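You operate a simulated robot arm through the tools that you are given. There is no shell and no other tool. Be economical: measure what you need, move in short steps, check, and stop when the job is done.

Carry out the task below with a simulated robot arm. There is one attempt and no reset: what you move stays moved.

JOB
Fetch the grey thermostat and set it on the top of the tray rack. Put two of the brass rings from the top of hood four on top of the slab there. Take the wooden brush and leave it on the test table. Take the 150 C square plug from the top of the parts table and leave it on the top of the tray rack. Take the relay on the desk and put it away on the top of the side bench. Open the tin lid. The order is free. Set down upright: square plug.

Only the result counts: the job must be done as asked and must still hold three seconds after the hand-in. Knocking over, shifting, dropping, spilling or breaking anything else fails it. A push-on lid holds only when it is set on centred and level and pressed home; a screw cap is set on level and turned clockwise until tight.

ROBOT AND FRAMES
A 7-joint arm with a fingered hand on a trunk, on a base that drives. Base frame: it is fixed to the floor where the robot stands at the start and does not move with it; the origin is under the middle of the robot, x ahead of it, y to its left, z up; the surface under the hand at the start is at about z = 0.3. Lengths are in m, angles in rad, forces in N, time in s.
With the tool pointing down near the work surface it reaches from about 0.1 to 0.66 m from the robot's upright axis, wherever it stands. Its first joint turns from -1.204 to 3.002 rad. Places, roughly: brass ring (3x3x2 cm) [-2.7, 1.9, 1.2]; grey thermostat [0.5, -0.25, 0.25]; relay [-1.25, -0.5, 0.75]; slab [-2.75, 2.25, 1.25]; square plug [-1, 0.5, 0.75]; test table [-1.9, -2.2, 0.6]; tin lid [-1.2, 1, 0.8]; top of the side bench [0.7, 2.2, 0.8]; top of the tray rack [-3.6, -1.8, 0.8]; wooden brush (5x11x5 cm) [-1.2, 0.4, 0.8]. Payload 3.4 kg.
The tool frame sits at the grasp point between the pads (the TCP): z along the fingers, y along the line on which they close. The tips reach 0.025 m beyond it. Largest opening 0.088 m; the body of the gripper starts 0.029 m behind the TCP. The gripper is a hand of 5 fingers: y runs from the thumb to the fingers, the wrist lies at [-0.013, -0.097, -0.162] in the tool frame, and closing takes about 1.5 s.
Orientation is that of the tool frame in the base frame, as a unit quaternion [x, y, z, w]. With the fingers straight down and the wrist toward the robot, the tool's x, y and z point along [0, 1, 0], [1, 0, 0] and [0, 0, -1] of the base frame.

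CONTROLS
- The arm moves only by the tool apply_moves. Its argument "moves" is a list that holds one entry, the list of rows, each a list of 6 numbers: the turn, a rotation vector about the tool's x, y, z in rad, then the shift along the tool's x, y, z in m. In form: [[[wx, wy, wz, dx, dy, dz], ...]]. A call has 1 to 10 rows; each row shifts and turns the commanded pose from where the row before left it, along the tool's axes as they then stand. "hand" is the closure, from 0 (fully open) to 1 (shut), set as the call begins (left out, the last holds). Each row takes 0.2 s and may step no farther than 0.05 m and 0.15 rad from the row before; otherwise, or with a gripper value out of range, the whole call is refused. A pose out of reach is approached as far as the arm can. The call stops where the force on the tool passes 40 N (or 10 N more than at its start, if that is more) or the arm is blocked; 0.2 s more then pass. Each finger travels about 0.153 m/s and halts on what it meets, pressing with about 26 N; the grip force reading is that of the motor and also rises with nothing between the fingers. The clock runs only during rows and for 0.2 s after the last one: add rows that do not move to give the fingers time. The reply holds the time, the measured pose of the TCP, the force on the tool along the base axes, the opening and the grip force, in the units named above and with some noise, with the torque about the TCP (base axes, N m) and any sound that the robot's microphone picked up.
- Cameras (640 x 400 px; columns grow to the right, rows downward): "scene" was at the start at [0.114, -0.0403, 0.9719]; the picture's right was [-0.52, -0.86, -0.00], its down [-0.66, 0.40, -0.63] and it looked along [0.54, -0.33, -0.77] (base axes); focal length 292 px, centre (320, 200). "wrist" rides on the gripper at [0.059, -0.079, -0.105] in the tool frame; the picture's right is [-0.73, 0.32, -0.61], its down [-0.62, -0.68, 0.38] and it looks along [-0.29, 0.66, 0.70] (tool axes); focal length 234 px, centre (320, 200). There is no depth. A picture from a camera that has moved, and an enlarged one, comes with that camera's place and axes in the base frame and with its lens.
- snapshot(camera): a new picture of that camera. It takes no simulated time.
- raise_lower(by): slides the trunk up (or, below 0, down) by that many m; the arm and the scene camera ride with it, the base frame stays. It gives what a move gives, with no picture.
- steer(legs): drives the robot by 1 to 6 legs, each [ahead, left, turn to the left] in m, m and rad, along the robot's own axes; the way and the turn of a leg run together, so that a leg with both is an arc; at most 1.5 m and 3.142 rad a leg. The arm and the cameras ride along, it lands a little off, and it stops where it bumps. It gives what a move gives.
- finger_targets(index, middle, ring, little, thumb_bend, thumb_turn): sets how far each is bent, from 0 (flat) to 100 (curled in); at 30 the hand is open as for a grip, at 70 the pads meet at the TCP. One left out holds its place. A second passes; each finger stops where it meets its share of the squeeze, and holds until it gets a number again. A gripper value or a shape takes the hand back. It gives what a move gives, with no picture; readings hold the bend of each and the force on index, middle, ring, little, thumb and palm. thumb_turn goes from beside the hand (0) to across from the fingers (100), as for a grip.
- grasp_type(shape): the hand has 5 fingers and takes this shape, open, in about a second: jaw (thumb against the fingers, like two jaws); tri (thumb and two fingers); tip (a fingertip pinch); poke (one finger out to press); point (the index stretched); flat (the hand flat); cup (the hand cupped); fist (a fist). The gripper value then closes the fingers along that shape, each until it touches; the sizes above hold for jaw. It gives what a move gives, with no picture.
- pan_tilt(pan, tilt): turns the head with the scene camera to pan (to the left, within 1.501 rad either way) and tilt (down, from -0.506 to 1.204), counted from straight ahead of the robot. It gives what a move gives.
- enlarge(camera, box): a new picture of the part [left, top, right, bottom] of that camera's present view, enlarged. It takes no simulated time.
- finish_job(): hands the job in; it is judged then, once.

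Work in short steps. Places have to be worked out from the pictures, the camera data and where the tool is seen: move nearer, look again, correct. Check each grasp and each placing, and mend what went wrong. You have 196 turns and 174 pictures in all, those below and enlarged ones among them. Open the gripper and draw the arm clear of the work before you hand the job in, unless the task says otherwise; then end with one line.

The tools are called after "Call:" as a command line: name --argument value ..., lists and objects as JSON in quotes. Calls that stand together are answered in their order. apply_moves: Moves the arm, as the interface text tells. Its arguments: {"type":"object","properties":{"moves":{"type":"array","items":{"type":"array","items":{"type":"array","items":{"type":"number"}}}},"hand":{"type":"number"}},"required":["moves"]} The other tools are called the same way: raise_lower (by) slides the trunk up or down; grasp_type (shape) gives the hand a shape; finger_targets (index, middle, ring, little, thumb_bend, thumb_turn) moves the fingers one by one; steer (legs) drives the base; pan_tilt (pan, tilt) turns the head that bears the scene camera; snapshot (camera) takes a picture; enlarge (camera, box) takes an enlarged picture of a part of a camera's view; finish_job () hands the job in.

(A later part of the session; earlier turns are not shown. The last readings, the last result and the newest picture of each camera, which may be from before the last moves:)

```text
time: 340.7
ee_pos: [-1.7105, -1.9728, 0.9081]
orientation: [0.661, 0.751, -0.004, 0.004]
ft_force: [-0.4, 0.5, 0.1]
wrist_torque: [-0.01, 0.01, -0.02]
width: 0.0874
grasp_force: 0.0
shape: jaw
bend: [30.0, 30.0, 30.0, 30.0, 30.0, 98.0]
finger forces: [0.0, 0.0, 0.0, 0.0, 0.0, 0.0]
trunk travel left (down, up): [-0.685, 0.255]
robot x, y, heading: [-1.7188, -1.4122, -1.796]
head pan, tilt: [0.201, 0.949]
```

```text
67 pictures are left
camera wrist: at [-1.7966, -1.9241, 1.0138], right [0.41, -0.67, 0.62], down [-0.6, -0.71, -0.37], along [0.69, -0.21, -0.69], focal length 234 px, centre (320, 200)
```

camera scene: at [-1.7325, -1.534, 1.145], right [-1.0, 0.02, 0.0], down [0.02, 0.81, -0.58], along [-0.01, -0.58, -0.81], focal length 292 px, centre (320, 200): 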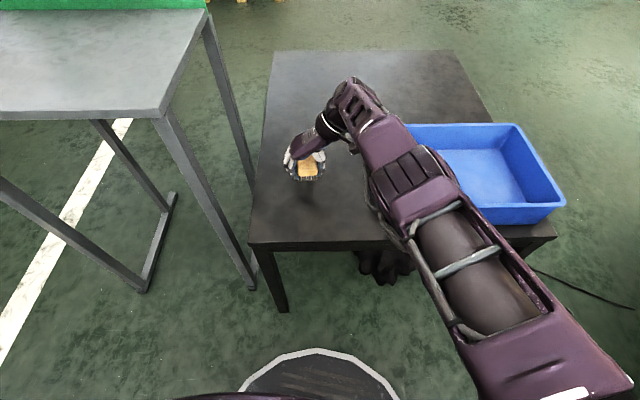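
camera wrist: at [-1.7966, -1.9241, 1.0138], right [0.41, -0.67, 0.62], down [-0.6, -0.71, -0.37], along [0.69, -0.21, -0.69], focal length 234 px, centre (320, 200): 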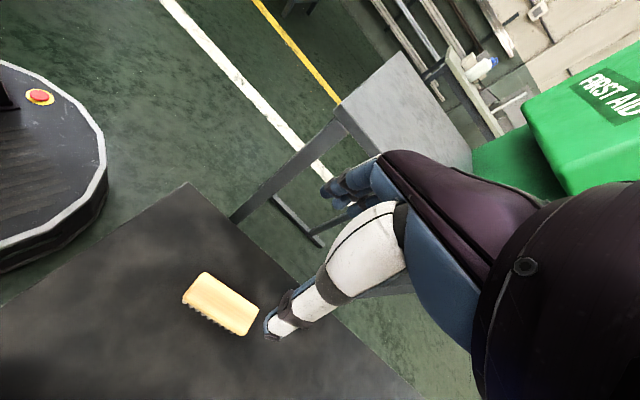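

Brush is on the test table. Now I'll restore a standard arm pose (rotate hand clockwise and pull in), then head for hood four through the corridor along the oven.

Call:
apply_moves --moves '[[[0, 0, 0.14, 0.02, 0, -0.03], [0, 0, 0.14, 0.02, 0, -0.03], [0, 0, 0.14, 0.02, 0, 0], [0, 0, 0.14, 0, 0, 0], [0, 0, 0.14, 0, 0, 0], [0, 0, 0.14, 0, 0, 0], [0, 0, 0.14, 0, 0, 0], [0, 0, 0.14, 0, 0, 0], [0, 0, 0.14, 0, 0, 0], [0, 0, 0.14, 0, 0, 0]]]'

Call:
apply_moves --moves '[[[0, 0, 0.14, 0, -0.02, 0], [0, 0, 0.14, -0.02, -0.03, 0], [0, 0, 0.14, -0.02, -0.03, 0], [0, 0, 0, -0.03, -0.03, 0], [0, 0, 0, -0.03, -0.03, 0], [0, 0, 0, -0.03, -0.02, 0]]]'

Call:
snapshot --camera "scene"

```text
time: 342.9
ee_pos: [-1.7531, -2.0894, 0.937]
orientation: [0.989, 0.148, 0.0, 0.006]
ft_force: [-0.6, 0.4, -0.2]
wrist_torque: [0.0, 0.01, 0.01]
width: 0.0876
grasp_force: 0.1
shape: jaw
bend: [30.0, 30.0, 30.0, 30.0, 30.0, 98.0]
finger forces: [0.0, 0.0, 0.1, 0.1, 0.2, 0.1]
out of reach, approached as far as the arm can: row 1, 2, 3, 4, 5, 6, 7, 8, 9, 10
trunk travel left (down, up): [-0.685, 0.255]
robot x, y, heading: [-1.7191, -1.4079, -1.791]
head pan, tilt: [0.201, 0.949]
```

```text
time: 344.3
ee_pos: [-1.8751, -2.096, 0.895]
orientation: [0.998, -0.061, 0.0, 0.006]
ft_force: [0.3, -0.7, -0.8]
wrist_torque: [-0.06, 0.0, 0.02]
width: 0.0876
grasp_force: 0.0
shape: jaw
bend: [30.0, 30.0, 30.0, 30.0, 30.0, 98.0]
finger forces: [0.1, 0.0, 0.1, 0.1, 0.1, 0.0]
out of reach, approached as far as the arm can: row 1, 2, 3, 4, 5, 6
trunk travel left (down, up): [-0.685, 0.255]
robot x, y, heading: [-1.7186, -1.4115, -1.796]
head pan, tilt: [0.201, 0.949]
```

```text
66 pictures are left
camera scene: at [-1.7338, -1.5342, 1.4021], right [-1.0, 0.02, 0.0], down [0.02, 0.81, -0.58], along [-0.01, -0.58, -0.81], focal length 292 px, centre (320, 200)
```

scene: 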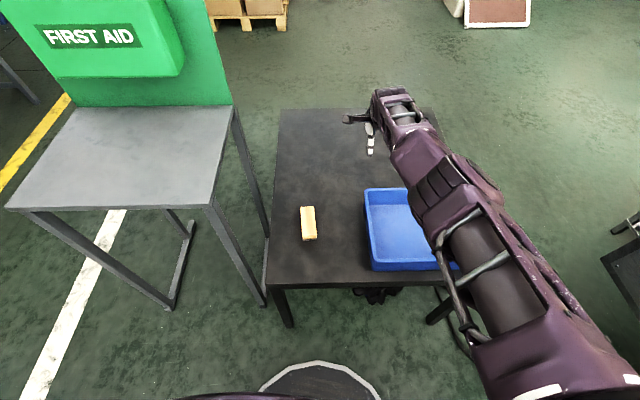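

Hand is now aligned with the heading. Pulling it in toward the robot.

Call:
apply_moves --moves '[[[0, 0, 0, 0, -0.04, -0.02], [0, 0, 0, 0, -0.04, -0.02], [0, 0, 0, -0.01, -0.04, -0.02], [0, 0, 0, -0.02, -0.04, 0], [0, 0, 0, -0.02, -0.04, 0], [0, 0, 0, -0.02, -0.04, 0], [0, 0, 0, -0.02, -0.04, 0], [0, 0, 0, -0.02, -0.03, 0]]]'

Call:
snapshot --camera "scene"

```text
time: 346.1
ee_pos: [-1.9427, -2.0885, 0.8772]
orientation: [0.998, -0.06, 0.0, 0.006]
ft_force: [0.1, 0.2, 0.5]
wrist_torque: [0.04, 0.0, 0.02]
width: 0.0877
grasp_force: 0.0
shape: jaw
bend: [30.0, 30.0, 30.0, 30.0, 30.0, 98.0]
finger forces: [0.0, 0.0, 0.0, 0.1, 0.1, 0.1]
out of reach, approached as far as the arm can: row 1, 2, 3, 4, 5, 6, 7, 8
trunk travel left (down, up): [-0.685, 0.255]
robot x, y, heading: [-1.7196, -1.4148, -1.79]
head pan, tilt: [0.201, 0.949]
```

```text
65 pictures are left
camera scene: at [-1.7334, -1.534, 1.4021], right [-1.0, 0.02, 0.0], down [0.02, 0.81, -0.58], along [-0.01, -0.58, -0.81], focal length 292 px, centre (320, 200)
```

scene: 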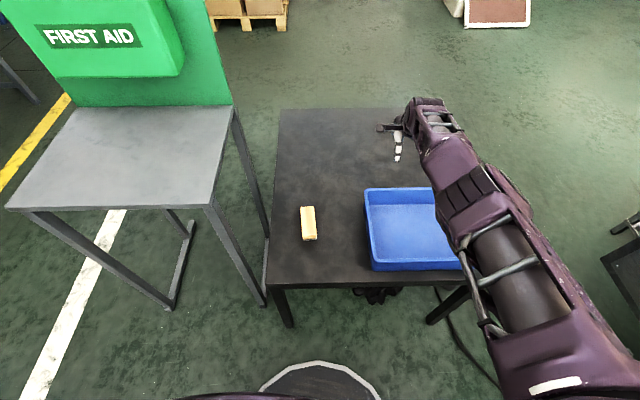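

The arm seems stuck near its straight-elbow singularity. I'll move it upward to bend the elbow.

Call:
apply_moves --moves '[[[0, 0, 0, 0, 0, -0.04], [0, 0, 0, 0, 0, -0.04], [0, 0, 0, 0, 0, -0.04], [0, 0, 0, 0, 0, -0.04], [0, 0, 0, 0, 0, -0.04]]]'

Call:
snapshot --camera "scene"

```text
time: 347.3
ee_pos: [-1.9446, -2.11, 1.0743]
orientation: [0.998, -0.06, 0.007, 0.006]
ft_force: [-0.8, -0.3, -0.5]
wrist_torque: [-0.02, -0.07, 0.01]
width: 0.0879
grasp_force: 0.1
shape: jaw
bend: [30.0, 30.0, 30.0, 30.0, 30.0, 98.0]
finger forces: [0.1, 0.1, 0.0, 0.1, 0.0, 0.1]
out of reach, approached as far as the arm can: row 1, 2, 3
trunk travel left (down, up): [-0.685, 0.255]
robot x, y, heading: [-1.7176, -1.4056, -1.794]
head pan, tilt: [0.201, 0.949]
```

```text
64 pictures are left
camera scene: at [-1.732, -1.5332, 1.4021], right [-1.0, 0.02, 0.0], down [0.02, 0.81, -0.58], along [-0.01, -0.58, -0.81], focal length 292 px, centre (320, 200)
```

scene: 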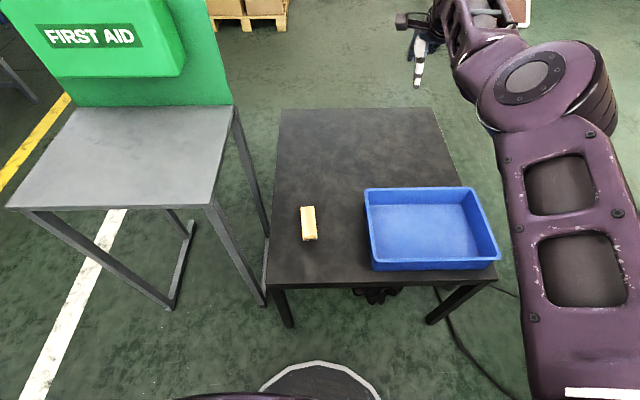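

The elbow is now bent in the standard branch. Pulling the hand in.

Call:
apply_moves --moves '[[[0, 0, 0, 0.01, -0.04, 0], [0, 0, 0, 0.01, -0.04, 0], [0, 0, 0, 0.01, -0.04, 0], [0, 0, 0, 0.01, -0.04, 0], [0, 0, 0, 0.01, -0.04, 0], [0, 0, 0, 0.01, -0.04, 0], [0, 0, 0, 0, -0.03, 0]]]'

Call:
snapshot --camera "scene"

```text
time: 348.9
ee_pos: [-1.8568, -2.1105, 1.0902]
orientation: [0.998, -0.061, -0.001, 0.006]
ft_force: [0.2, 0.4, 0.1]
wrist_torque: [0.01, 0.04, 0.0]
width: 0.0877
grasp_force: 0.1
shape: jaw
bend: [30.0, 30.0, 30.0, 30.0, 30.0, 98.0]
finger forces: [0.1, 0.1, 0.0, 0.0, 0.0, 0.0]
out of reach, approached as far as the arm can: row 1, 2, 3, 4, 5, 6, 7
trunk travel left (down, up): [-0.685, 0.255]
robot x, y, heading: [-1.7184, -1.4106, -1.796]
head pan, tilt: [0.201, 0.949]
```

```text
63 pictures are left
camera scene: at [-1.733, -1.5341, 1.4021], right [-1.0, 0.02, 0.0], down [0.02, 0.81, -0.58], along [-0.01, -0.58, -0.81], focal length 292 px, centre (320, 200)
```

scene: 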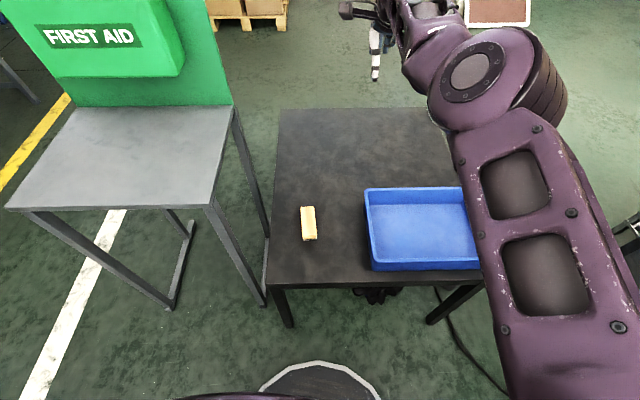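

I'll rotate the wrist counter-clockwise and shift right, to mimic the start configuration, then pull in.

Call:
apply_moves --moves '[[[0, 0, -0.14, -0.02, 0, 0], [0, 0, -0.14, -0.02, 0, 0], [0, 0, -0.14, -0.02, 0, 0], [0, 0, -0.14, -0.02, 0, 0], [0, 0, 0, -0.02, -0.03, 0], [0, 0, 0, -0.02, -0.03, 0], [0, 0, 0, -0.02, -0.03, 0], [0, 0, 0, -0.02, -0.03, 0], [0, 0, 0, -0.02, -0.03, 0]]]'

Call:
snapshot --camera "scene"

```text
time: 350.9
ee_pos: [-2.0963, -2.0373, 1.0624]
orientation: [0.976, 0.218, 0.0, 0.005]
ft_force: [0.5, 0.2, 0.3]
wrist_torque: [0.02, 0.03, 0.03]
width: 0.0877
grasp_force: 0.0
shape: jaw
bend: [30.0, 30.0, 30.0, 30.0, 30.0, 98.0]
finger forces: [0.0, 0.1, 0.0, 0.0, 0.0, 0.1]
out of reach, approached as far as the arm can: row 3, 4, 5, 6, 7, 8, 9
trunk travel left (down, up): [-0.685, 0.255]
robot x, y, heading: [-1.7157, -1.4105, -1.795]
head pan, tilt: [0.201, 0.949]
```

```text
62 pictures are left
camera scene: at [-1.734, -1.5334, 1.4021], right [-1.0, 0.02, 0.0], down [0.02, 0.81, -0.58], along [-0.01, -0.58, -0.81], focal length 292 px, centre (320, 200)
```

scene: 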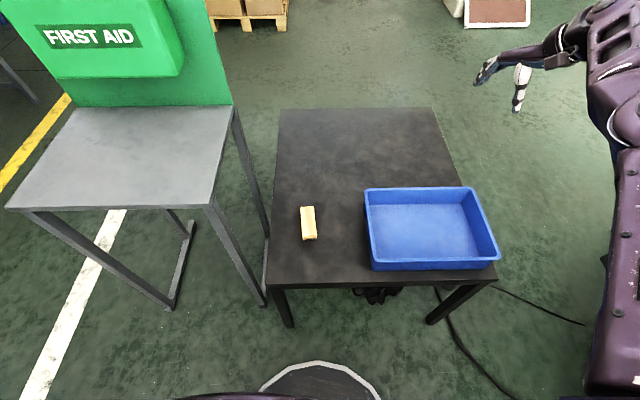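

Now pulling straight back along the robot's heading.

Call:
apply_moves --moves '[[[0, 0, 0, 0.023, -0.0295, 0], [0, 0, 0, 0.023, -0.0295, 0], [0, 0, 0, 0.023, -0.0295, 0], [0, 0, 0, 0.023, -0.0295, 0], [0, 0, 0, 0.023, -0.0295, 0], [0, 0, 0, 0.023, -0.0295, 0], [0, 0, 0, 0.023, -0.0295, 0], [0, 0, 0, 0.023, -0.0295, 0]]]'

Call:
snapshot --camera "scene"

```text
time: 352.7
ee_pos: [-2.1643, -1.996, 1.0755]
orientation: [0.976, 0.218, -0.002, 0.005]
ft_force: [-0.8, -0.5, -0.4]
wrist_torque: [-0.01, 0.02, -0.02]
width: 0.0877
grasp_force: 0.0
shape: jaw
bend: [30.0, 30.0, 30.0, 30.0, 30.0, 98.0]
finger forces: [0.1, 0.1, 0.1, 0.0, 0.1, 0.0]
out of reach, approached as far as the arm can: row 1, 2, 3, 4, 5, 6, 7, 8
trunk travel left (down, up): [-0.685, 0.255]
robot x, y, heading: [-1.7166, -1.4109, -1.795]
head pan, tilt: [0.201, 0.949]
```

```text
61 pictures are left
camera scene: at [-1.7331, -1.5338, 1.4021], right [-1.0, 0.02, 0.0], down [0.02, 0.81, -0.58], along [-0.01, -0.58, -0.81], focal length 292 px, centre (320, 200)
```

scene: 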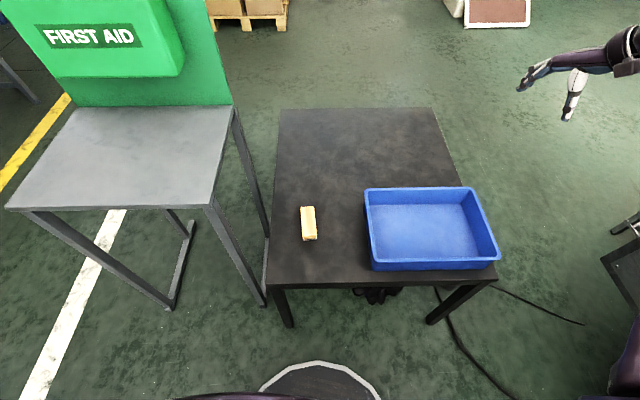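

Still sliding on the straight-arm circle. I'll try pulling in while rising strongly.

Call:
apply_moves --moves '[[[0, 0, 0, 0, 0, -0.05], [0, 0, 0, 0, 0, -0.05], [0, 0, 0, 0, 0, -0.05], [0, 0, 0, 0, 0, -0.05], [0, 0, 0, 0.012, -0.02, -0.03], [0, 0, 0, 0.02, -0.03, 0], [0, 0, 0, 0.02, -0.03, 0], [0, 0, 0, 0.02, -0.03, 0], [0, 0, 0, 0.02, -0.03, 0]]]'

Call:
pan_tilt --pan -0.5 --tilt 0.6

Call:
snapshot --camera "scene"

```text
time: 354.7
ee_pos: [-2.1351, -1.8087, 1.2259]
orientation: [0.976, 0.219, -0.001, 0.007]
ft_force: [-0.3, 0.2, -0.2]
wrist_torque: [0.0, -0.01, 0.0]
width: 0.088
grasp_force: 0.0
shape: jaw
bend: [30.0, 30.0, 30.0, 30.0, 30.0, 98.0]
finger forces: [0.1, 0.1, 0.0, 0.1, 0.0, 0.1]
out of reach, approached as far as the arm can: row 1, 2, 3, 4
trunk travel left (down, up): [-0.685, 0.255]
robot x, y, heading: [-1.7167, -1.4136, -1.799]
head pan, tilt: [0.201, 0.949]
```

```text
time: 355.8
ee_pos: [-2.1352, -1.8102, 1.2255]
orientation: [0.976, 0.218, -0.001, 0.005]
ft_force: [0.5, -0.4, -0.3]
wrist_torque: [-0.04, -0.04, 0.01]
width: 0.0877
grasp_force: 0.0
shape: jaw
bend: [30.0, 30.0, 30.0, 30.0, 30.0, 98.0]
finger forces: [0.1, 0.1, 0.1, 0.1, 0.1, 0.0]
trunk travel left (down, up): [-0.685, 0.255]
robot x, y, heading: [-1.7212, -1.4122, -1.793]
head pan, tilt: [-0.499, 0.6]
```

```text
60 pictures are left
camera scene: at [-1.7894, -1.5276, 1.4304], right [-0.75, 0.66, 0.0], down [0.37, 0.42, -0.82], along [-0.54, -0.62, -0.57], focal length 292 px, centre (320, 200)
```

scene: 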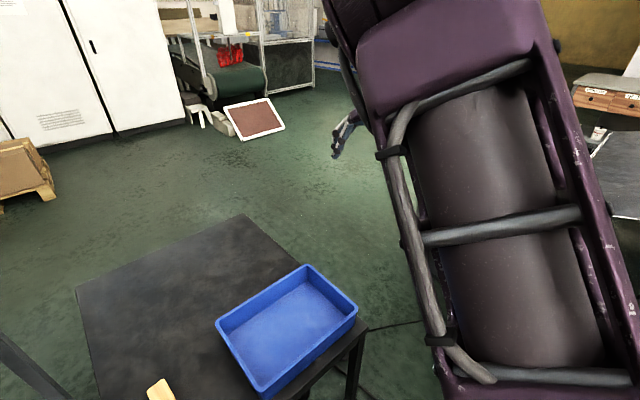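

The arm bends again now. I'll raise the trunk fully, turn north, and drive up the corridor beside the oven toward hood four.

Call:
raise_lower --by 0.24

Call:
steer --legs '[[0, 0, -2.917], [0, 0.26, 0], [1.5, 0, 0]]'

Call:
pan_tilt --pan 0.6 --tilt 0.5

Call:
snapshot --camera "scene"

```text
time: 358.3
ee_pos: [-2.1353, -1.8095, 1.4648]
orientation: [0.976, 0.218, -0.001, 0.005]
ft_force: [0.1, -0.1, 0.1]
wrist_torque: [-0.03, 0.0, 0.03]
width: 0.0881
grasp_force: 0.1
shape: jaw
bend: [30.0, 30.0, 30.0, 30.0, 30.0, 98.0]
finger forces: [0.0, 0.0, 0.0, 0.0, 0.1, 0.0]
trunk travel left (down, up): [-0.925, 0.015]
robot x, y, heading: [-1.7203, -1.4106, -1.797]
head pan, tilt: [-0.499, 0.6]
```

```text
time: 373.8
ee_pos: [-1.7472, 0.5496, 1.4652]
orientation: [-0.348, 0.937, 0.006, 0.002]
ft_force: [-0.6, -0.4, -0.1]
wrist_torque: [0.01, -0.01, -0.02]
width: 0.0879
grasp_force: 0.1
shape: jaw
bend: [30.0, 30.0, 30.0, 30.0, 30.0, 98.0]
finger forces: [0.0, 0.0, 0.1, 0.1, 0.0, 0.0]
trunk travel left (down, up): [-0.925, 0.015]
robot x, y, heading: [-2.045, 0.0561, 1.619]
head pan, tilt: [-0.499, 0.6]
```

```text
time: 375.2
ee_pos: [-1.7481, 0.5498, 1.4657]
orientation: [-0.348, 0.937, 0.005, 0.0]
ft_force: [0.1, 0.6, 0.0]
wrist_torque: [0.02, -0.01, -0.01]
width: 0.0877
grasp_force: 0.2
shape: jaw
bend: [30.0, 30.0, 30.0, 30.0, 30.0, 98.0]
finger forces: [0.0, 0.1, 0.1, 0.0, 0.0, 0.0]
trunk travel left (down, up): [-0.925, 0.015]
robot x, y, heading: [-2.0422, 0.0519, 1.62]
head pan, tilt: [0.6, 0.499]
```

```text
59 pictures are left
camera scene: at [-2.1009, 0.1757, 1.6796], right [0.8, 0.6, 0.0], down [0.29, -0.38, -0.88], along [-0.53, 0.7, -0.48], focal length 292 px, centre (320, 200)
```

scene: 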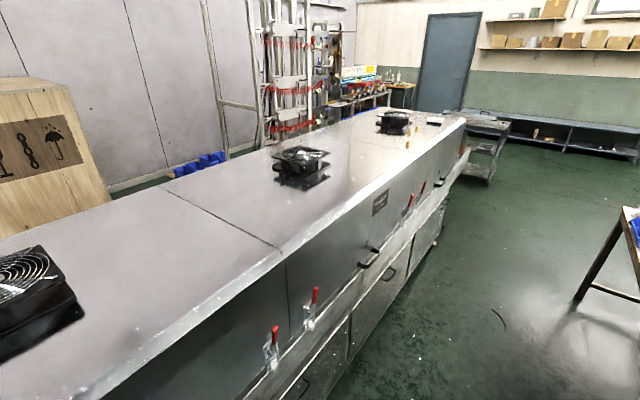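

I can see rings and the slab at the far end of the oven top. Continuing north, then turning west.

Call:
steer --legs '[[0, 0, -0.05], [1.5, 0, 0], [0.42, 0, 0], [0, 0, 1.571]]'

Call:
pan_tilt --pan 0.0 --tilt 0.75

Call:
snapshot --camera "scene"

```text
time: 389.0
ee_pos: [-2.5279, 2.2578, 1.4668]
orientation: [0.905, -0.426, -0.006, 0.004]
ft_force: [0.4, 0.5, 0.7]
wrist_torque: [0.01, -0.01, 0.0]
width: 0.088
grasp_force: 0.1
shape: jaw
bend: [30.0, 30.0, 30.0, 30.0, 30.0, 98.0]
finger forces: [0.1, 0.0, 0.0, 0.0, 0.0, 0.1]
trunk travel left (down, up): [-0.925, 0.015]
robot x, y, heading: [-2.0367, 1.9536, -3.112]
head pan, tilt: [0.6, 0.499]
```

```text
time: 390.0
ee_pos: [-2.5267, 2.2581, 1.4655]
orientation: [0.905, -0.426, -0.006, 0.004]
ft_force: [-1.1, -0.4, -0.1]
wrist_torque: [-0.03, 0.0, 0.04]
width: 0.0877
grasp_force: 0.1
shape: jaw
bend: [30.0, 30.0, 30.0, 30.0, 30.0, 98.0]
finger forces: [0.0, 0.0, 0.0, 0.0, 0.0, 0.0]
trunk travel left (down, up): [-0.925, 0.015]
robot x, y, heading: [-2.036, 1.9517, -3.113]
head pan, tilt: [0.0, 0.75]
```

```text
58 pictures are left
camera scene: at [-2.1715, 1.9485, 1.6576], right [-0.03, 1.0, 0.0], down [0.68, 0.02, -0.73], along [-0.73, -0.02, -0.68], focal length 292 px, centre (320, 200)
```

scene: 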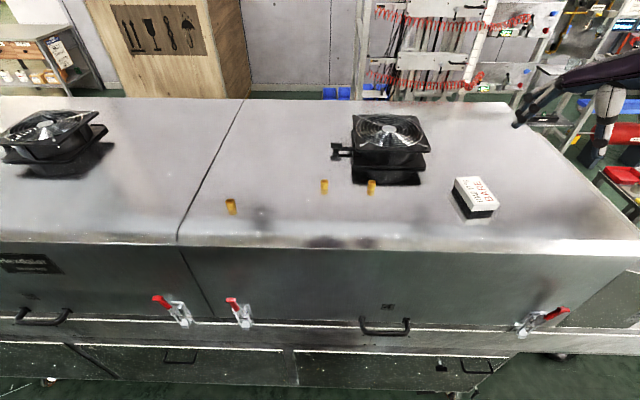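

Three brass rings and the slab are visible. Zooming.

Call:
enlarge --camera "scene" --box '[200, 150, 520, 250]'

Call:
snapshot --camera "wrist"

```text
2.00 times, centred on (360, 200) of scene
camera zoom: at [-2.1715, 1.9485, 1.6576], right [-0.03, 1.0, 0.0], down [0.68, 0.02, -0.73], along [-0.73, -0.02, -0.68], focal length 584 px, centre (240, 200)
```

zoom: 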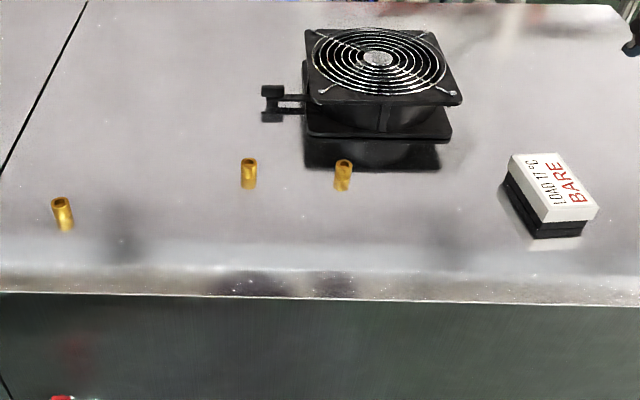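

```text
56 pictures are left
camera wrist: at [-2.4279, 2.2623, 1.5704], right [-0.7, 0.36, 0.62], down [0.12, 0.91, -0.39], along [-0.7, -0.2, -0.69], focal length 234 px, centre (320, 200)
```

wrist: 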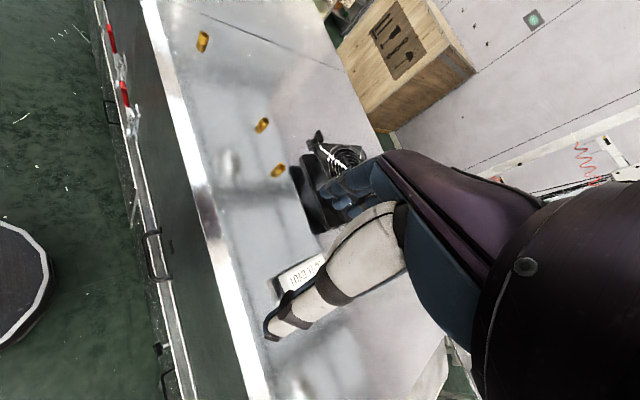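

Rings A (-2.732, 1.943) and C (-2.664, 1.725) are easiest (B is near the fan); the slab centre is about (-2.70, 2.30). I'll stand at (-2.12, 2.08), set the tri shape, and move above ring A.

Call:
steer --legs '[[0.08, -0.13, 0]]'

Call:
grasp_type --shape "tri"

Call:
apply_moves --moves '[[[0, 0, 0, 0.02, 0.035, 0], [0, 0, 0, 0.02, 0.035, 0], [0, 0, 0, 0.02, 0.035, 0], [0, 0, 0, 0.02, 0.035, 0], [0, 0, 0, 0.03, 0.035, 0], [0, 0, 0, 0.03, 0.035, 0], [0, 0, 0, 0.03, 0.035, 0], [0, 0, 0, 0.03, 0.035, 0]]]'

Call:
snapshot --camera "wrist"

Call:
snapshot --camera "scene"

```text
time: 391.4
ee_pos: [-2.6101, 2.3793, 1.4668]
orientation: [0.905, -0.424, -0.006, 0.003]
ft_force: [0.5, -0.3, 0.1]
wrist_torque: [0.02, 0.02, 0.0]
width: 0.0878
grasp_force: 0.0
shape: jaw
bend: [30.0, 30.0, 30.0, 30.0, 30.0, 98.0]
finger forces: [0.0, 0.1, 0.1, 0.0, 0.0, 0.0]
trunk travel left (down, up): [-0.925, 0.015]
robot x, y, heading: [-2.1228, 2.0819, -3.109]
head pan, tilt: [0.0, 0.75]
```

```text
time: 392.3
ee_pos: [-2.6124, 2.3835, 1.4653]
orientation: [0.905, -0.425, -0.005, 0.005]
ft_force: [0.2, -0.3, 0.4]
wrist_torque: [-0.01, 0.01, 0.0]
width: 0.0878
grasp_force: 0.1
shape: tri
bend: [30.0, 30.0, 99.0, 99.0, 30.0, 98.0]
finger forces: [0.0, 0.1, 0.0, 0.0, 0.0, 0.0]
trunk travel left (down, up): [-0.925, 0.015]
robot x, y, heading: [-2.1189, 2.0761, -3.107]
head pan, tilt: [0.0, 0.75]
```

```text
time: 394.1
ee_pos: [-2.7481, 2.0987, 1.4867]
orientation: [0.899, -0.437, 0.004, 0.017]
ft_force: [0.8, 0.4, -0.3]
wrist_torque: [-0.01, -0.02, 0.02]
width: 0.088
grasp_force: 0.0
shape: tri
bend: [30.0, 30.0, 99.0, 99.0, 30.0, 98.0]
finger forces: [0.0, 0.0, 0.0, 0.0, 0.0, 0.0]
out of reach, approached as far as the arm can: row 6, 7, 8
trunk travel left (down, up): [-0.925, 0.015]
robot x, y, heading: [-2.121, 2.0771, -3.111]
head pan, tilt: [0.0, 0.75]
```

```text
55 pictures are left
camera wrist: at [-2.6488, 2.1049, 1.5913], right [-0.7, 0.39, 0.6], down [0.15, 0.9, -0.42], along [-0.7, -0.2, -0.68], focal length 234 px, centre (320, 200)
```

wrist: 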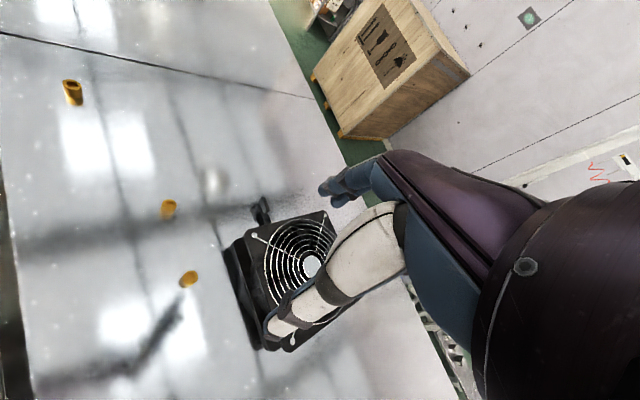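

```text
54 pictures are left
camera scene: at [-2.2583, 2.0738, 1.6573], right [-0.03, 1.0, 0.0], down [0.68, 0.02, -0.73], along [-0.73, -0.02, -0.68], focal length 292 px, centre (320, 200)
```

scene: 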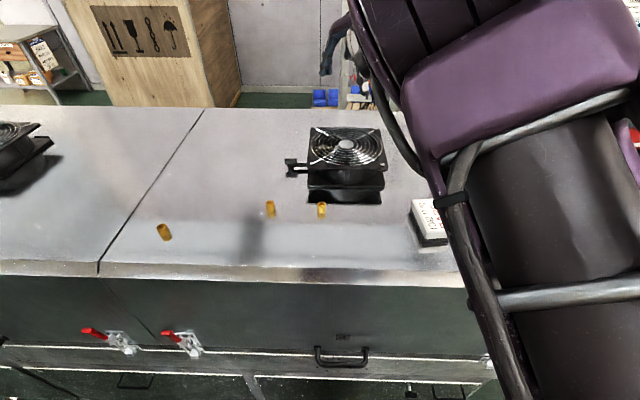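

Ring A's top is at (-2.741, 1.943, 1.195). Moving above it (with the finger offset learned from the plug) and descending to z 1.26.

Call:
apply_moves --moves '[[[0.027, -0.022, 0, 0.02, 0.012, 0.03], [0, 0, 0, 0.038, 0.026, 0], [0, 0, 0, 0.038, 0.026, 0], [0, 0, 0, 0.039, 0.026, 0], [0, 0, 0, 0, 0, 0.045], [0, 0, 0, 0, 0, 0.045], [0, 0, 0, 0, 0, 0.045], [0, 0, 0, 0, 0, 0.045]]]'

Call:
snapshot --camera "wrist"

```text
time: 395.9
ee_pos: [-2.7831, 1.9349, 1.2868]
orientation: [0.905, -0.425, -0.009, -0.013]
ft_force: [0.2, -0.6, 0.7]
wrist_torque: [-0.02, -0.01, 0.01]
width: 0.0881
grasp_force: 0.1
shape: tri
bend: [30.0, 30.0, 99.0, 99.0, 30.0, 98.0]
finger forces: [0.1, 0.0, 0.0, 0.1, 0.1, 0.1]
out of reach, approached as far as the arm can: row 1, 2, 4, 5, 6, 7
trunk travel left (down, up): [-0.925, 0.015]
robot x, y, heading: [-2.1223, 2.0748, -3.113]
head pan, tilt: [0.0, 0.75]
```

```text
53 pictures are left
camera wrist: at [-2.6856, 1.9367, 1.3922], right [-0.71, 0.33, 0.62], down [0.12, 0.93, -0.35], along [-0.69, -0.17, -0.7], focal length 234 px, centre (320, 200)
```

wrist: 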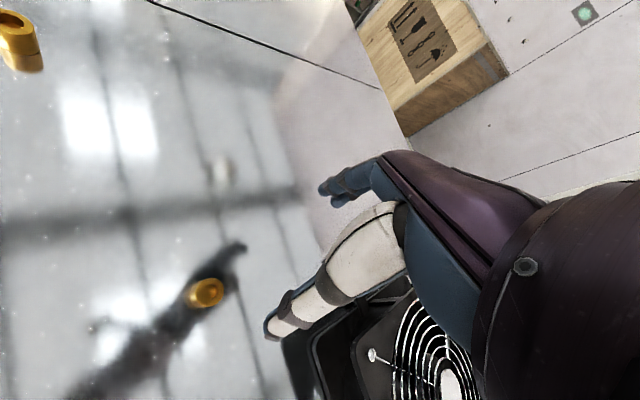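

Ring A confirmed at (-2.738, 1.942). Correcting x and tilt.

Call:
apply_moves --moves '[[[-0.016, 0.027, 0, 0.015, -0.019, 0], [0, 0, 0, 0.014, -0.019, 0], [0, 0, 0, 0, 0, 0.03]]]'

Call:
snapshot --camera "wrist"

```text
time: 396.7
ee_pos: [-2.7824, 1.9299, 1.2579]
orientation: [0.905, -0.425, -0.001, -0.001]
ft_force: [0.9, 0.8, -0.4]
wrist_torque: [0.0, -0.02, 0.01]
width: 0.0879
grasp_force: 0.1
shape: tri
bend: [30.0, 30.0, 99.0, 99.0, 30.0, 98.0]
finger forces: [0.1, 0.0, 0.0, 0.1, 0.0, 0.0]
out of reach, approached as far as the arm can: row 1, 2
trunk travel left (down, up): [-0.925, 0.015]
robot x, y, heading: [-2.1239, 2.0832, -3.108]
head pan, tilt: [0.0, 0.75]
```

```text
52 pictures are left
camera wrist: at [-2.6844, 1.9344, 1.3636], right [-0.71, 0.35, 0.61], down [0.13, 0.92, -0.38], along [-0.69, -0.2, -0.7], focal length 234 px, centre (320, 200)
```

wrist: 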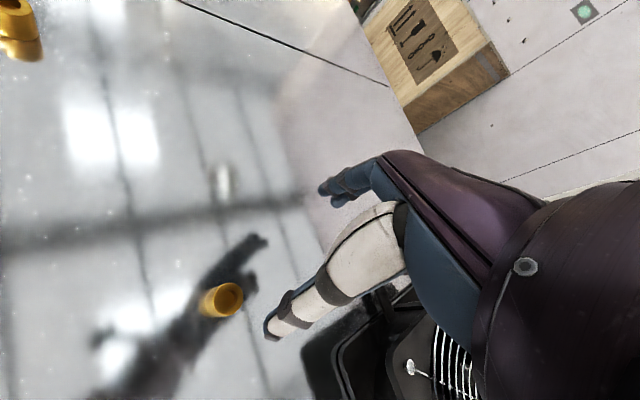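

The arm won't retract at this reach, so I'll use the base for x/y and the trunk for z. Backing the base 4.7 cm.

Call:
steer --legs '[[-0.047, -0.006, 0]]'

Call:
raise_lower --by -0.03

Call:
snapshot --camera "wrist"

```text
time: 397.6
ee_pos: [-2.7422, 1.9356, 1.2534]
orientation: [0.905, -0.425, 0.002, -0.001]
ft_force: [0.0, -1.1, 0.3]
wrist_torque: [-0.01, -0.01, -0.03]
width: 0.0878
grasp_force: 0.1
shape: tri
bend: [30.0, 30.0, 99.0, 99.0, 30.0, 98.0]
finger forces: [0.1, 0.1, 0.1, 0.0, 0.0, 0.0]
trunk travel left (down, up): [-0.925, 0.015]
robot x, y, heading: [-2.074, 2.087, -3.111]
head pan, tilt: [0.0, 0.75]
```

```text
time: 398.3
ee_pos: [-2.7348, 1.9366, 1.2294]
orientation: [0.905, -0.425, -0.001, 0.001]
ft_force: [-0.8, -0.2, 0.2]
wrist_torque: [-0.04, 0.0, 0.0]
width: 0.0877
grasp_force: 0.0
shape: tri
bend: [30.0, 30.0, 99.0, 99.0, 30.0, 98.0]
finger forces: [0.0, 0.1, 0.0, 0.1, 0.0, 0.1]
trunk travel left (down, up): [-0.895, 0.045]
robot x, y, heading: [-2.0734, 2.0859, -3.106]
head pan, tilt: [0.0, 0.75]
```

```text
51 pictures are left
camera wrist: at [-2.6362, 1.9418, 1.3346], right [-0.71, 0.35, 0.61], down [0.12, 0.92, -0.38], along [-0.69, -0.2, -0.69], focal length 234 px, centre (320, 200)
```

wrist: 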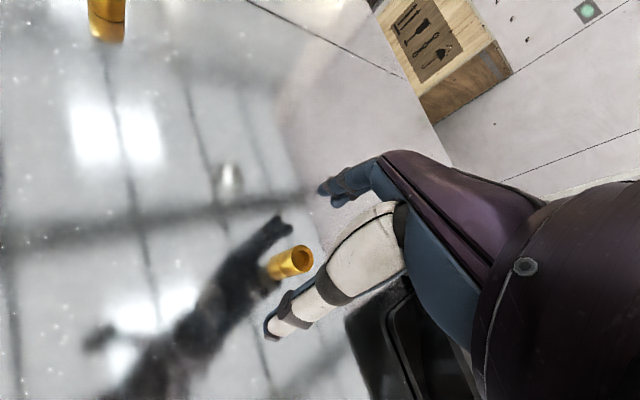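

Aligned with ring A. Lowering by trunk to grip height and closing.

Call:
raise_lower --by -0.03

Call:
raise_lower --by -0.008

Call:
apply_moves --moves '[[[0, 0, 0, 0, 0, 0], [0, 0, 0, 0, 0, 0], [0, 0, 0, 0, 0, 0], [0, 0, 0, 0, 0, 0], [0, 0, 0, 0, 0, 0], [0, 0, 0, 0, 0, 0], [0, 0, 0, 0, 0, 0], [0, 0, 0, 0, 0, 0]]]' --hand 1

Call:
snapshot --camera "wrist"

```text
time: 399.1
ee_pos: [-2.7343, 1.937, 1.1986]
orientation: [0.905, -0.425, -0.001, 0.0]
ft_force: [0.2, -0.8, -0.3]
wrist_torque: [0.01, 0.03, 0.03]
width: 0.0879
grasp_force: 0.1
shape: tri
bend: [30.0, 30.0, 99.0, 99.0, 30.0, 98.0]
finger forces: [0.1, 0.0, 0.0, 0.0, 0.0, 0.1]
trunk travel left (down, up): [-0.865, 0.075]
robot x, y, heading: [-2.0728, 2.0879, -3.108]
head pan, tilt: [0.0, 0.75]
```

```text
time: 399.6
ee_pos: [-2.7342, 1.9374, 1.1938]
orientation: [0.905, -0.425, -0.003, 0.003]
ft_force: [1.8, 2.4, 14.7]
wrist_torque: [-0.33, 0.61, -0.06]
width: 0.0873
grasp_force: 0.0
shape: tri
bend: [30.0, 30.0, 99.0, 99.0, 30.0, 98.0]
finger forces: [0.1, 13.8, 0.1, 0.0, 0.4, 0.0]
trunk travel left (down, up): [-0.857, 0.083]
robot x, y, heading: [-2.0721, 2.0843, -3.112]
head pan, tilt: [0.0, 0.75]
```

```text
time: 401.4
ee_pos: [-2.7326, 1.9384, 1.1924]
orientation: [0.905, -0.425, -0.003, 0.001]
ft_force: [-5.3, -3.1, 24.3]
wrist_torque: [-0.21, 0.13, -0.06]
width: 0.0088
grasp_force: 26.0
shape: tri
bend: [74.0, 73.0, 100.0, 100.0, 81.0, 100.0]
finger forces: [38.1, 0.1, 0.1, 0.0, 0.1, 0.0]
trunk travel left (down, up): [-0.857, 0.083]
robot x, y, heading: [-2.0747, 2.0843, -3.107]
head pan, tilt: [0.0, 0.75]
```

```text
50 pictures are left
camera wrist: at [-2.6344, 1.9415, 1.2983], right [-0.71, 0.35, 0.61], down [0.12, 0.92, -0.38], along [-0.69, -0.2, -0.69], focal length 234 px, centre (320, 200)
```

wrist: 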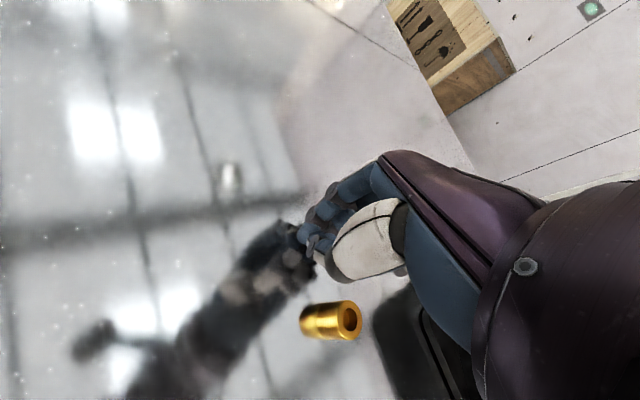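

The fingertips touched the hood and the ring slipped aside, still standing at about (-2.724, 1.98). I'll rise, open and re-approach slightly higher.

Call:
raise_lower --by 0.06

Call:
apply_moves --moves '[[[0, 0, 0, 0, 0, 0], [0, 0, 0, 0, 0, 0], [0, 0, 0, 0, 0, 0], [0, 0, 0, 0, 0, 0], [0, 0, 0, 0, 0, 0], [0, 0, 0, 0, 0, 0]]]' --hand 0

Call:
snapshot --camera "wrist"

Call:
snapshot --camera "scene"

```text
time: 402.4
ee_pos: [-2.7369, 1.9381, 1.2497]
orientation: [0.905, -0.425, 0.001, 0.0]
ft_force: [0.2, 0.3, 0.6]
wrist_torque: [0.02, 0.0, 0.0]
width: 0.0081
grasp_force: 25.8
shape: tri
bend: [73.0, 73.0, 100.0, 100.0, 81.0, 100.0]
finger forces: [0.1, 0.0, 0.0, 0.1, 0.0, 0.1]
trunk travel left (down, up): [-0.917, 0.023]
robot x, y, heading: [-2.0775, 2.0911, -3.111]
head pan, tilt: [0.0, 0.75]
```

```text
time: 403.9
ee_pos: [-2.7361, 1.9362, 1.2511]
orientation: [0.905, -0.425, 0.0, 0.0]
ft_force: [0.5, 0.0, 0.3]
wrist_torque: [-0.01, -0.03, -0.03]
width: 0.0876
grasp_force: 0.0
shape: tri
bend: [30.0, 30.0, 99.0, 99.0, 30.0, 98.0]
finger forces: [0.0, 0.0, 0.1, 0.1, 0.0, 0.0]
trunk travel left (down, up): [-0.917, 0.023]
robot x, y, heading: [-2.0752, 2.0892, -3.11]
head pan, tilt: [0.0, 0.75]
```

```text
49 pictures are left
camera wrist: at [-2.6377, 1.9416, 1.3559], right [-0.71, 0.35, 0.61], down [0.13, 0.92, -0.38], along [-0.69, -0.2, -0.7], focal length 234 px, centre (320, 200)
```

wrist: 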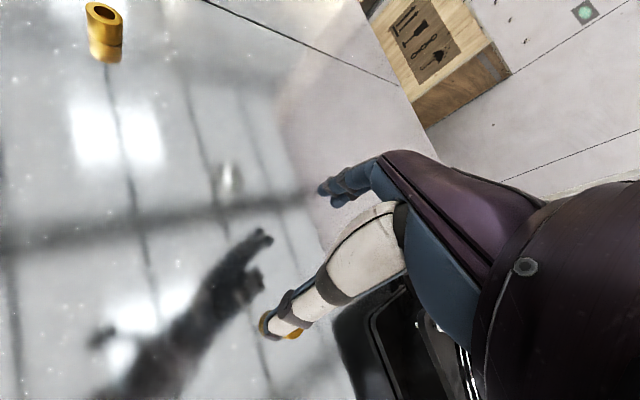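

```text
48 pictures are left
camera scene: at [-2.2092, 2.0819, 1.6496], right [-0.03, 1.0, 0.0], down [0.68, 0.02, -0.73], along [-0.73, -0.02, -0.68], focal length 292 px, centre (320, 200)
```

scene: 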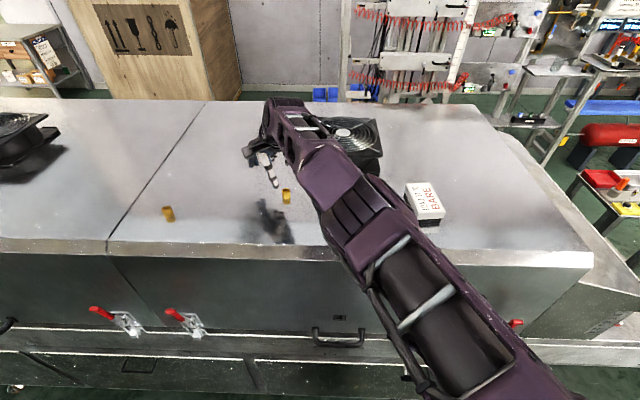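

Analysis: the thumb opposes the middle finger near tool x = +0.004, so I'll pinch with middle and thumb only. I'll practise on isolated ring C: curl the others and shift the base so TCP is over C.

Call:
steer --legs '[[-0.067, 0.206, 0]]'

Call:
finger_targets --index 100 --middle 35 --ring 100 --little 100 --thumb_bend 35 --thumb_turn 98

Call:
snapshot --camera "wrist"

```text
time: 405.5
ee_pos: [-2.6611, 1.7395, 1.2504]
orientation: [0.905, -0.425, 0.0, 0.0]
ft_force: [0.9, -0.1, -0.6]
wrist_torque: [-0.01, 0.02, 0.05]
width: 0.0874
grasp_force: 0.0
shape: tri
bend: [30.0, 30.0, 99.0, 99.0, 30.0, 98.0]
finger forces: [0.1, 0.0, 0.0, 0.0, 0.0, 0.0]
trunk travel left (down, up): [-0.917, 0.023]
robot x, y, heading: [-1.9968, 1.8866, -3.111]
head pan, tilt: [0.0, 0.75]
```

```text
time: 406.5
ee_pos: [-2.6628, 1.7379, 1.2495]
orientation: [0.905, -0.426, 0.0, 0.0]
ft_force: [-0.2, 0.1, 0.2]
wrist_torque: [0.04, -0.03, 0.0]
width: 0.0509
grasp_force: 0.1
shape: fingers
bend: [100.0, 35.0, 100.0, 100.0, 35.0, 96.0]
finger forces: [0.0, 0.0, 0.1, 0.0, 0.0, 0.0]
trunk travel left (down, up): [-0.917, 0.023]
robot x, y, heading: [-1.9996, 1.8887, -3.114]
head pan, tilt: [0.0, 0.75]
```

```text
47 pictures are left
camera wrist: at [-2.5637, 1.7426, 1.3558], right [-0.71, 0.35, 0.61], down [0.13, 0.92, -0.38], along [-0.69, -0.2, -0.7], focal length 234 px, centre (320, 200)
```

wrist: 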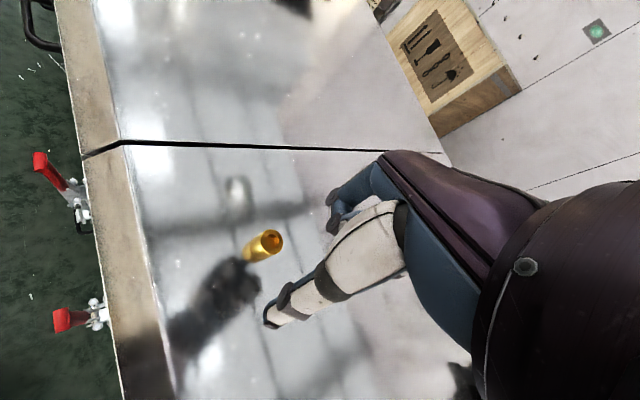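

Ring C's top is at (-2.657, 1.722). Base nudge of 1.4 cm, then lower to TCP z about 1.215 and look.

Call:
steer --legs '[[-0.002, 0.014, 0]]'

Call:
raise_lower --by -0.034

Call:
snapshot --camera "wrist"

```text
time: 407.3
ee_pos: [-2.66, 1.7276, 1.2489]
orientation: [0.905, -0.426, 0.0, 0.0]
ft_force: [-0.2, 0.0, 0.2]
wrist_torque: [0.02, 0.05, 0.03]
width: 0.0507
grasp_force: 0.0
shape: fingers
bend: [100.0, 35.0, 100.0, 100.0, 35.0, 96.0]
finger forces: [0.0, 0.0, 0.0, 0.0, 0.1, 0.1]
trunk travel left (down, up): [-0.917, 0.023]
robot x, y, heading: [-1.9957, 1.8735, -3.115]
head pan, tilt: [0.0, 0.75]
```

```text
time: 408.1
ee_pos: [-2.6591, 1.7237, 1.2159]
orientation: [0.905, -0.426, 0.0, -0.001]
ft_force: [-0.4, -0.8, -0.2]
wrist_torque: [0.03, 0.0, 0.0]
width: 0.0509
grasp_force: 0.0
shape: fingers
bend: [100.0, 35.0, 100.0, 100.0, 35.0, 96.0]
finger forces: [0.0, 0.0, 0.1, 0.0, 0.1, 0.1]
trunk travel left (down, up): [-0.883, 0.057]
robot x, y, heading: [-1.9976, 1.8727, -3.112]
head pan, tilt: [0.0, 0.75]
```

```text
46 pictures are left
camera wrist: at [-2.561, 1.7279, 1.3218], right [-0.71, 0.35, 0.61], down [0.13, 0.92, -0.38], along [-0.69, -0.19, -0.7], focal length 234 px, centre (320, 200)
```

wrist: 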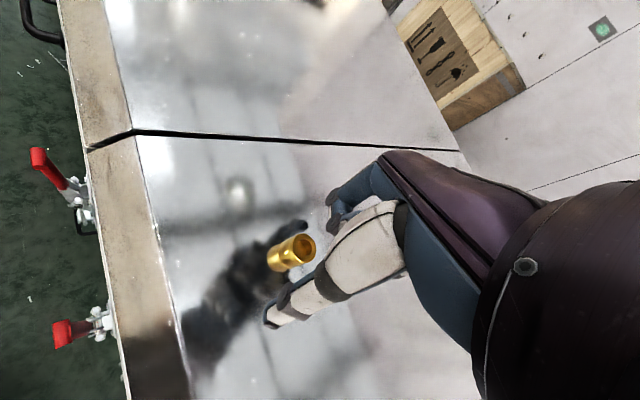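

Ring C is centred between thumb and middle. Lowering to TCP 1.203 and pinching.

Call:
raise_lower --by -0.012

Call:
finger_targets --middle 75 --thumb_bend 72

Call:
snapshot --camera "wrist"

```text
time: 408.6
ee_pos: [-2.6609, 1.7226, 1.2034]
orientation: [0.904, -0.427, -0.001, 0.0]
ft_force: [-0.2, 0.2, 0.7]
wrist_torque: [-0.01, 0.02, 0.02]
width: 0.0508
grasp_force: 0.1
shape: fingers
bend: [100.0, 35.0, 100.0, 100.0, 35.0, 96.0]
finger forces: [0.0, 0.0, 0.0, 0.0, 0.0, 0.0]
trunk travel left (down, up): [-0.871, 0.069]
robot x, y, heading: [-1.9983, 1.874, -3.109]
head pan, tilt: [0.0, 0.75]
```

```text
time: 409.6
ee_pos: [-2.6594, 1.7238, 1.2047]
orientation: [0.905, -0.426, 0.0, 0.0]
ft_force: [-0.6, -0.8, 0.3]
wrist_torque: [-0.02, 0.02, 0.01]
width: 0.0381
grasp_force: 7.6
shape: fingers
bend: [100.0, 72.0, 100.0, 100.0, 66.0, 97.0]
finger forces: [0.0, 8.0, 0.0, 0.0, 7.6, 0.0]
trunk travel left (down, up): [-0.871, 0.069]
robot x, y, heading: [-2.0014, 1.8743, -3.108]
head pan, tilt: [0.0, 0.75]
```

```text
45 pictures are left
camera wrist: at [-2.5614, 1.7285, 1.3097], right [-0.71, 0.35, 0.61], down [0.13, 0.92, -0.38], along [-0.69, -0.19, -0.7], focal length 234 px, centre (320, 200)
```

wrist: 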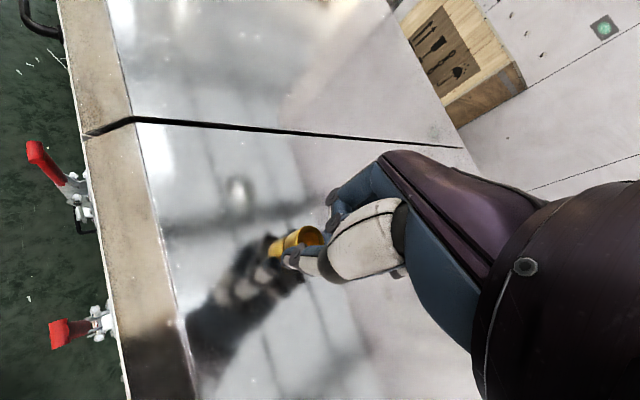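

Pinched with 8 N. Lifting 5 cm.

Call:
raise_lower --by 0.06

Call:
enlarge --camera "wrist" --box '[200, 160, 440, 320]'

```text
time: 410.6
ee_pos: [-2.6598, 1.7249, 1.2648]
orientation: [0.905, -0.426, -0.001, -0.001]
ft_force: [-1.2, -0.2, -0.2]
wrist_torque: [-0.03, 0.01, -0.02]
width: 0.0381
grasp_force: 7.2
shape: fingers
bend: [100.0, 72.0, 100.0, 100.0, 66.0, 97.0]
finger forces: [0.0, 8.0, 0.0, 0.0, 7.5, 0.0]
trunk travel left (down, up): [-0.931, 0.009]
robot x, y, heading: [-2.0003, 1.8715, -3.108]
head pan, tilt: [0.0, 0.75]
```

```text
2.50 times, centred on (320, 240) of wrist
camera zoom: at [-2.5615, 1.7286, 1.3697], right [-0.71, 0.35, 0.61], down [0.13, 0.92, -0.38], along [-0.69, -0.19, -0.7], focal length 585 px, centre (320, 100)
```

zoom: 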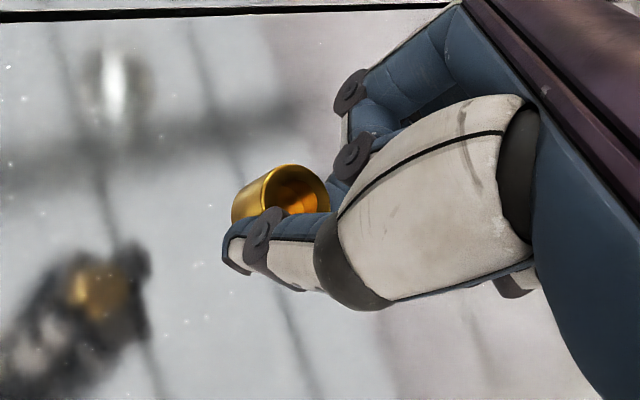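

Ring C is held. Strafing north toward the slab (keeping east of the other rings), then look.

Call:
steer --legs '[[-0.02, -0.57, 0]]'

Call:
snapshot --camera "wrist"

Call:
snapshot --camera "scene"

```text
time: 413.9
ee_pos: [-2.6571, 2.2972, 1.2635]
orientation: [0.904, -0.427, -0.001, -0.001]
ft_force: [-0.5, 0.3, -0.4]
wrist_torque: [-0.03, 0.0, -0.02]
width: 0.0381
grasp_force: 7.8
shape: fingers
bend: [100.0, 72.0, 100.0, 100.0, 66.0, 97.0]
finger forces: [0.1, 7.9, 0.0, 0.0, 7.5, 0.0]
trunk travel left (down, up): [-0.931, 0.009]
robot x, y, heading: [-1.9955, 2.4366, -3.117]
head pan, tilt: [0.0, 0.75]
```

```text
43 pictures are left
camera wrist: at [-2.559, 2.3021, 1.3696], right [-0.71, 0.36, 0.61], down [0.13, 0.91, -0.38], along [-0.69, -0.19, -0.7], focal length 234 px, centre (320, 200)
```

wrist: 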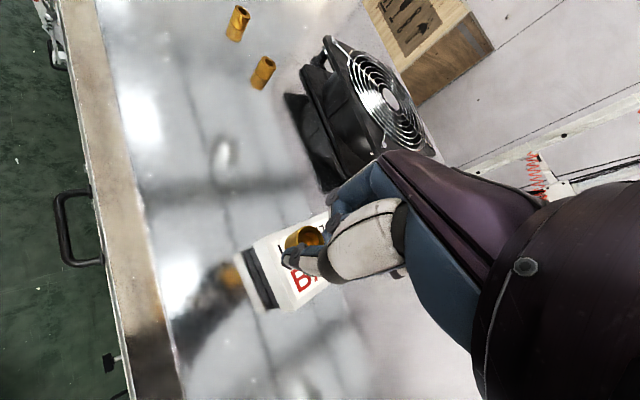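

```text
42 pictures are left
camera scene: at [-2.1296, 2.4396, 1.6636], right [-0.03, 1.0, 0.0], down [0.68, 0.02, -0.73], along [-0.73, -0.02, -0.68], focal length 292 px, centre (320, 200)
```

scene: 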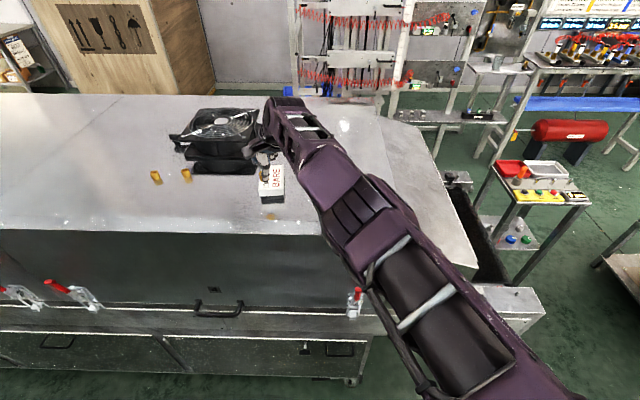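

Call:
enlarge --camera "wrist" --box '[220, 180, 380, 330]'

Call:
enlarge --camera "scene" --box '[220, 130, 320, 220]'

```text
2.67 times, centred on (300, 255) of wrist
camera zoom: at [-2.559, 2.3021, 1.3696], right [-0.71, 0.36, 0.61], down [0.13, 0.91, -0.38], along [-0.69, -0.19, -0.7], focal length 624 px, centre (373, 53)
```

zoom: 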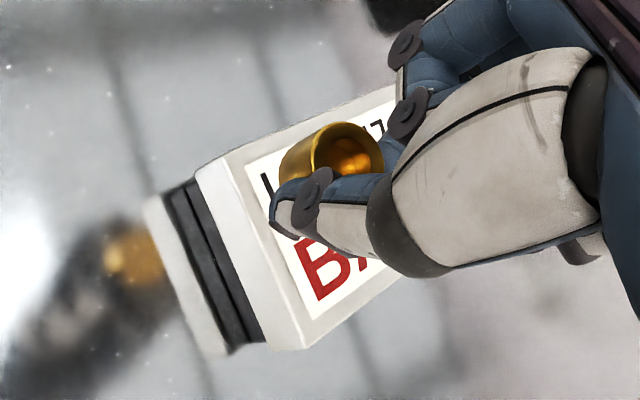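

```text
4.44 times, centred on (270, 175) of scene
camera zoom: at [-2.1296, 2.4396, 1.6636], right [-0.03, 1.0, 0.0], down [0.68, 0.02, -0.73], along [-0.73, -0.02, -0.68], focal length 1297 px, centre (542, 311)
```

zoom: 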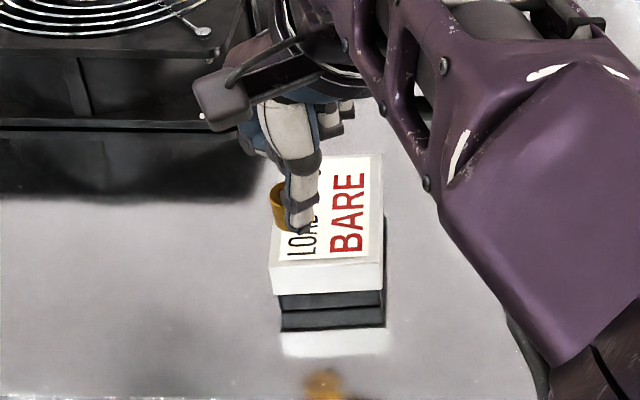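

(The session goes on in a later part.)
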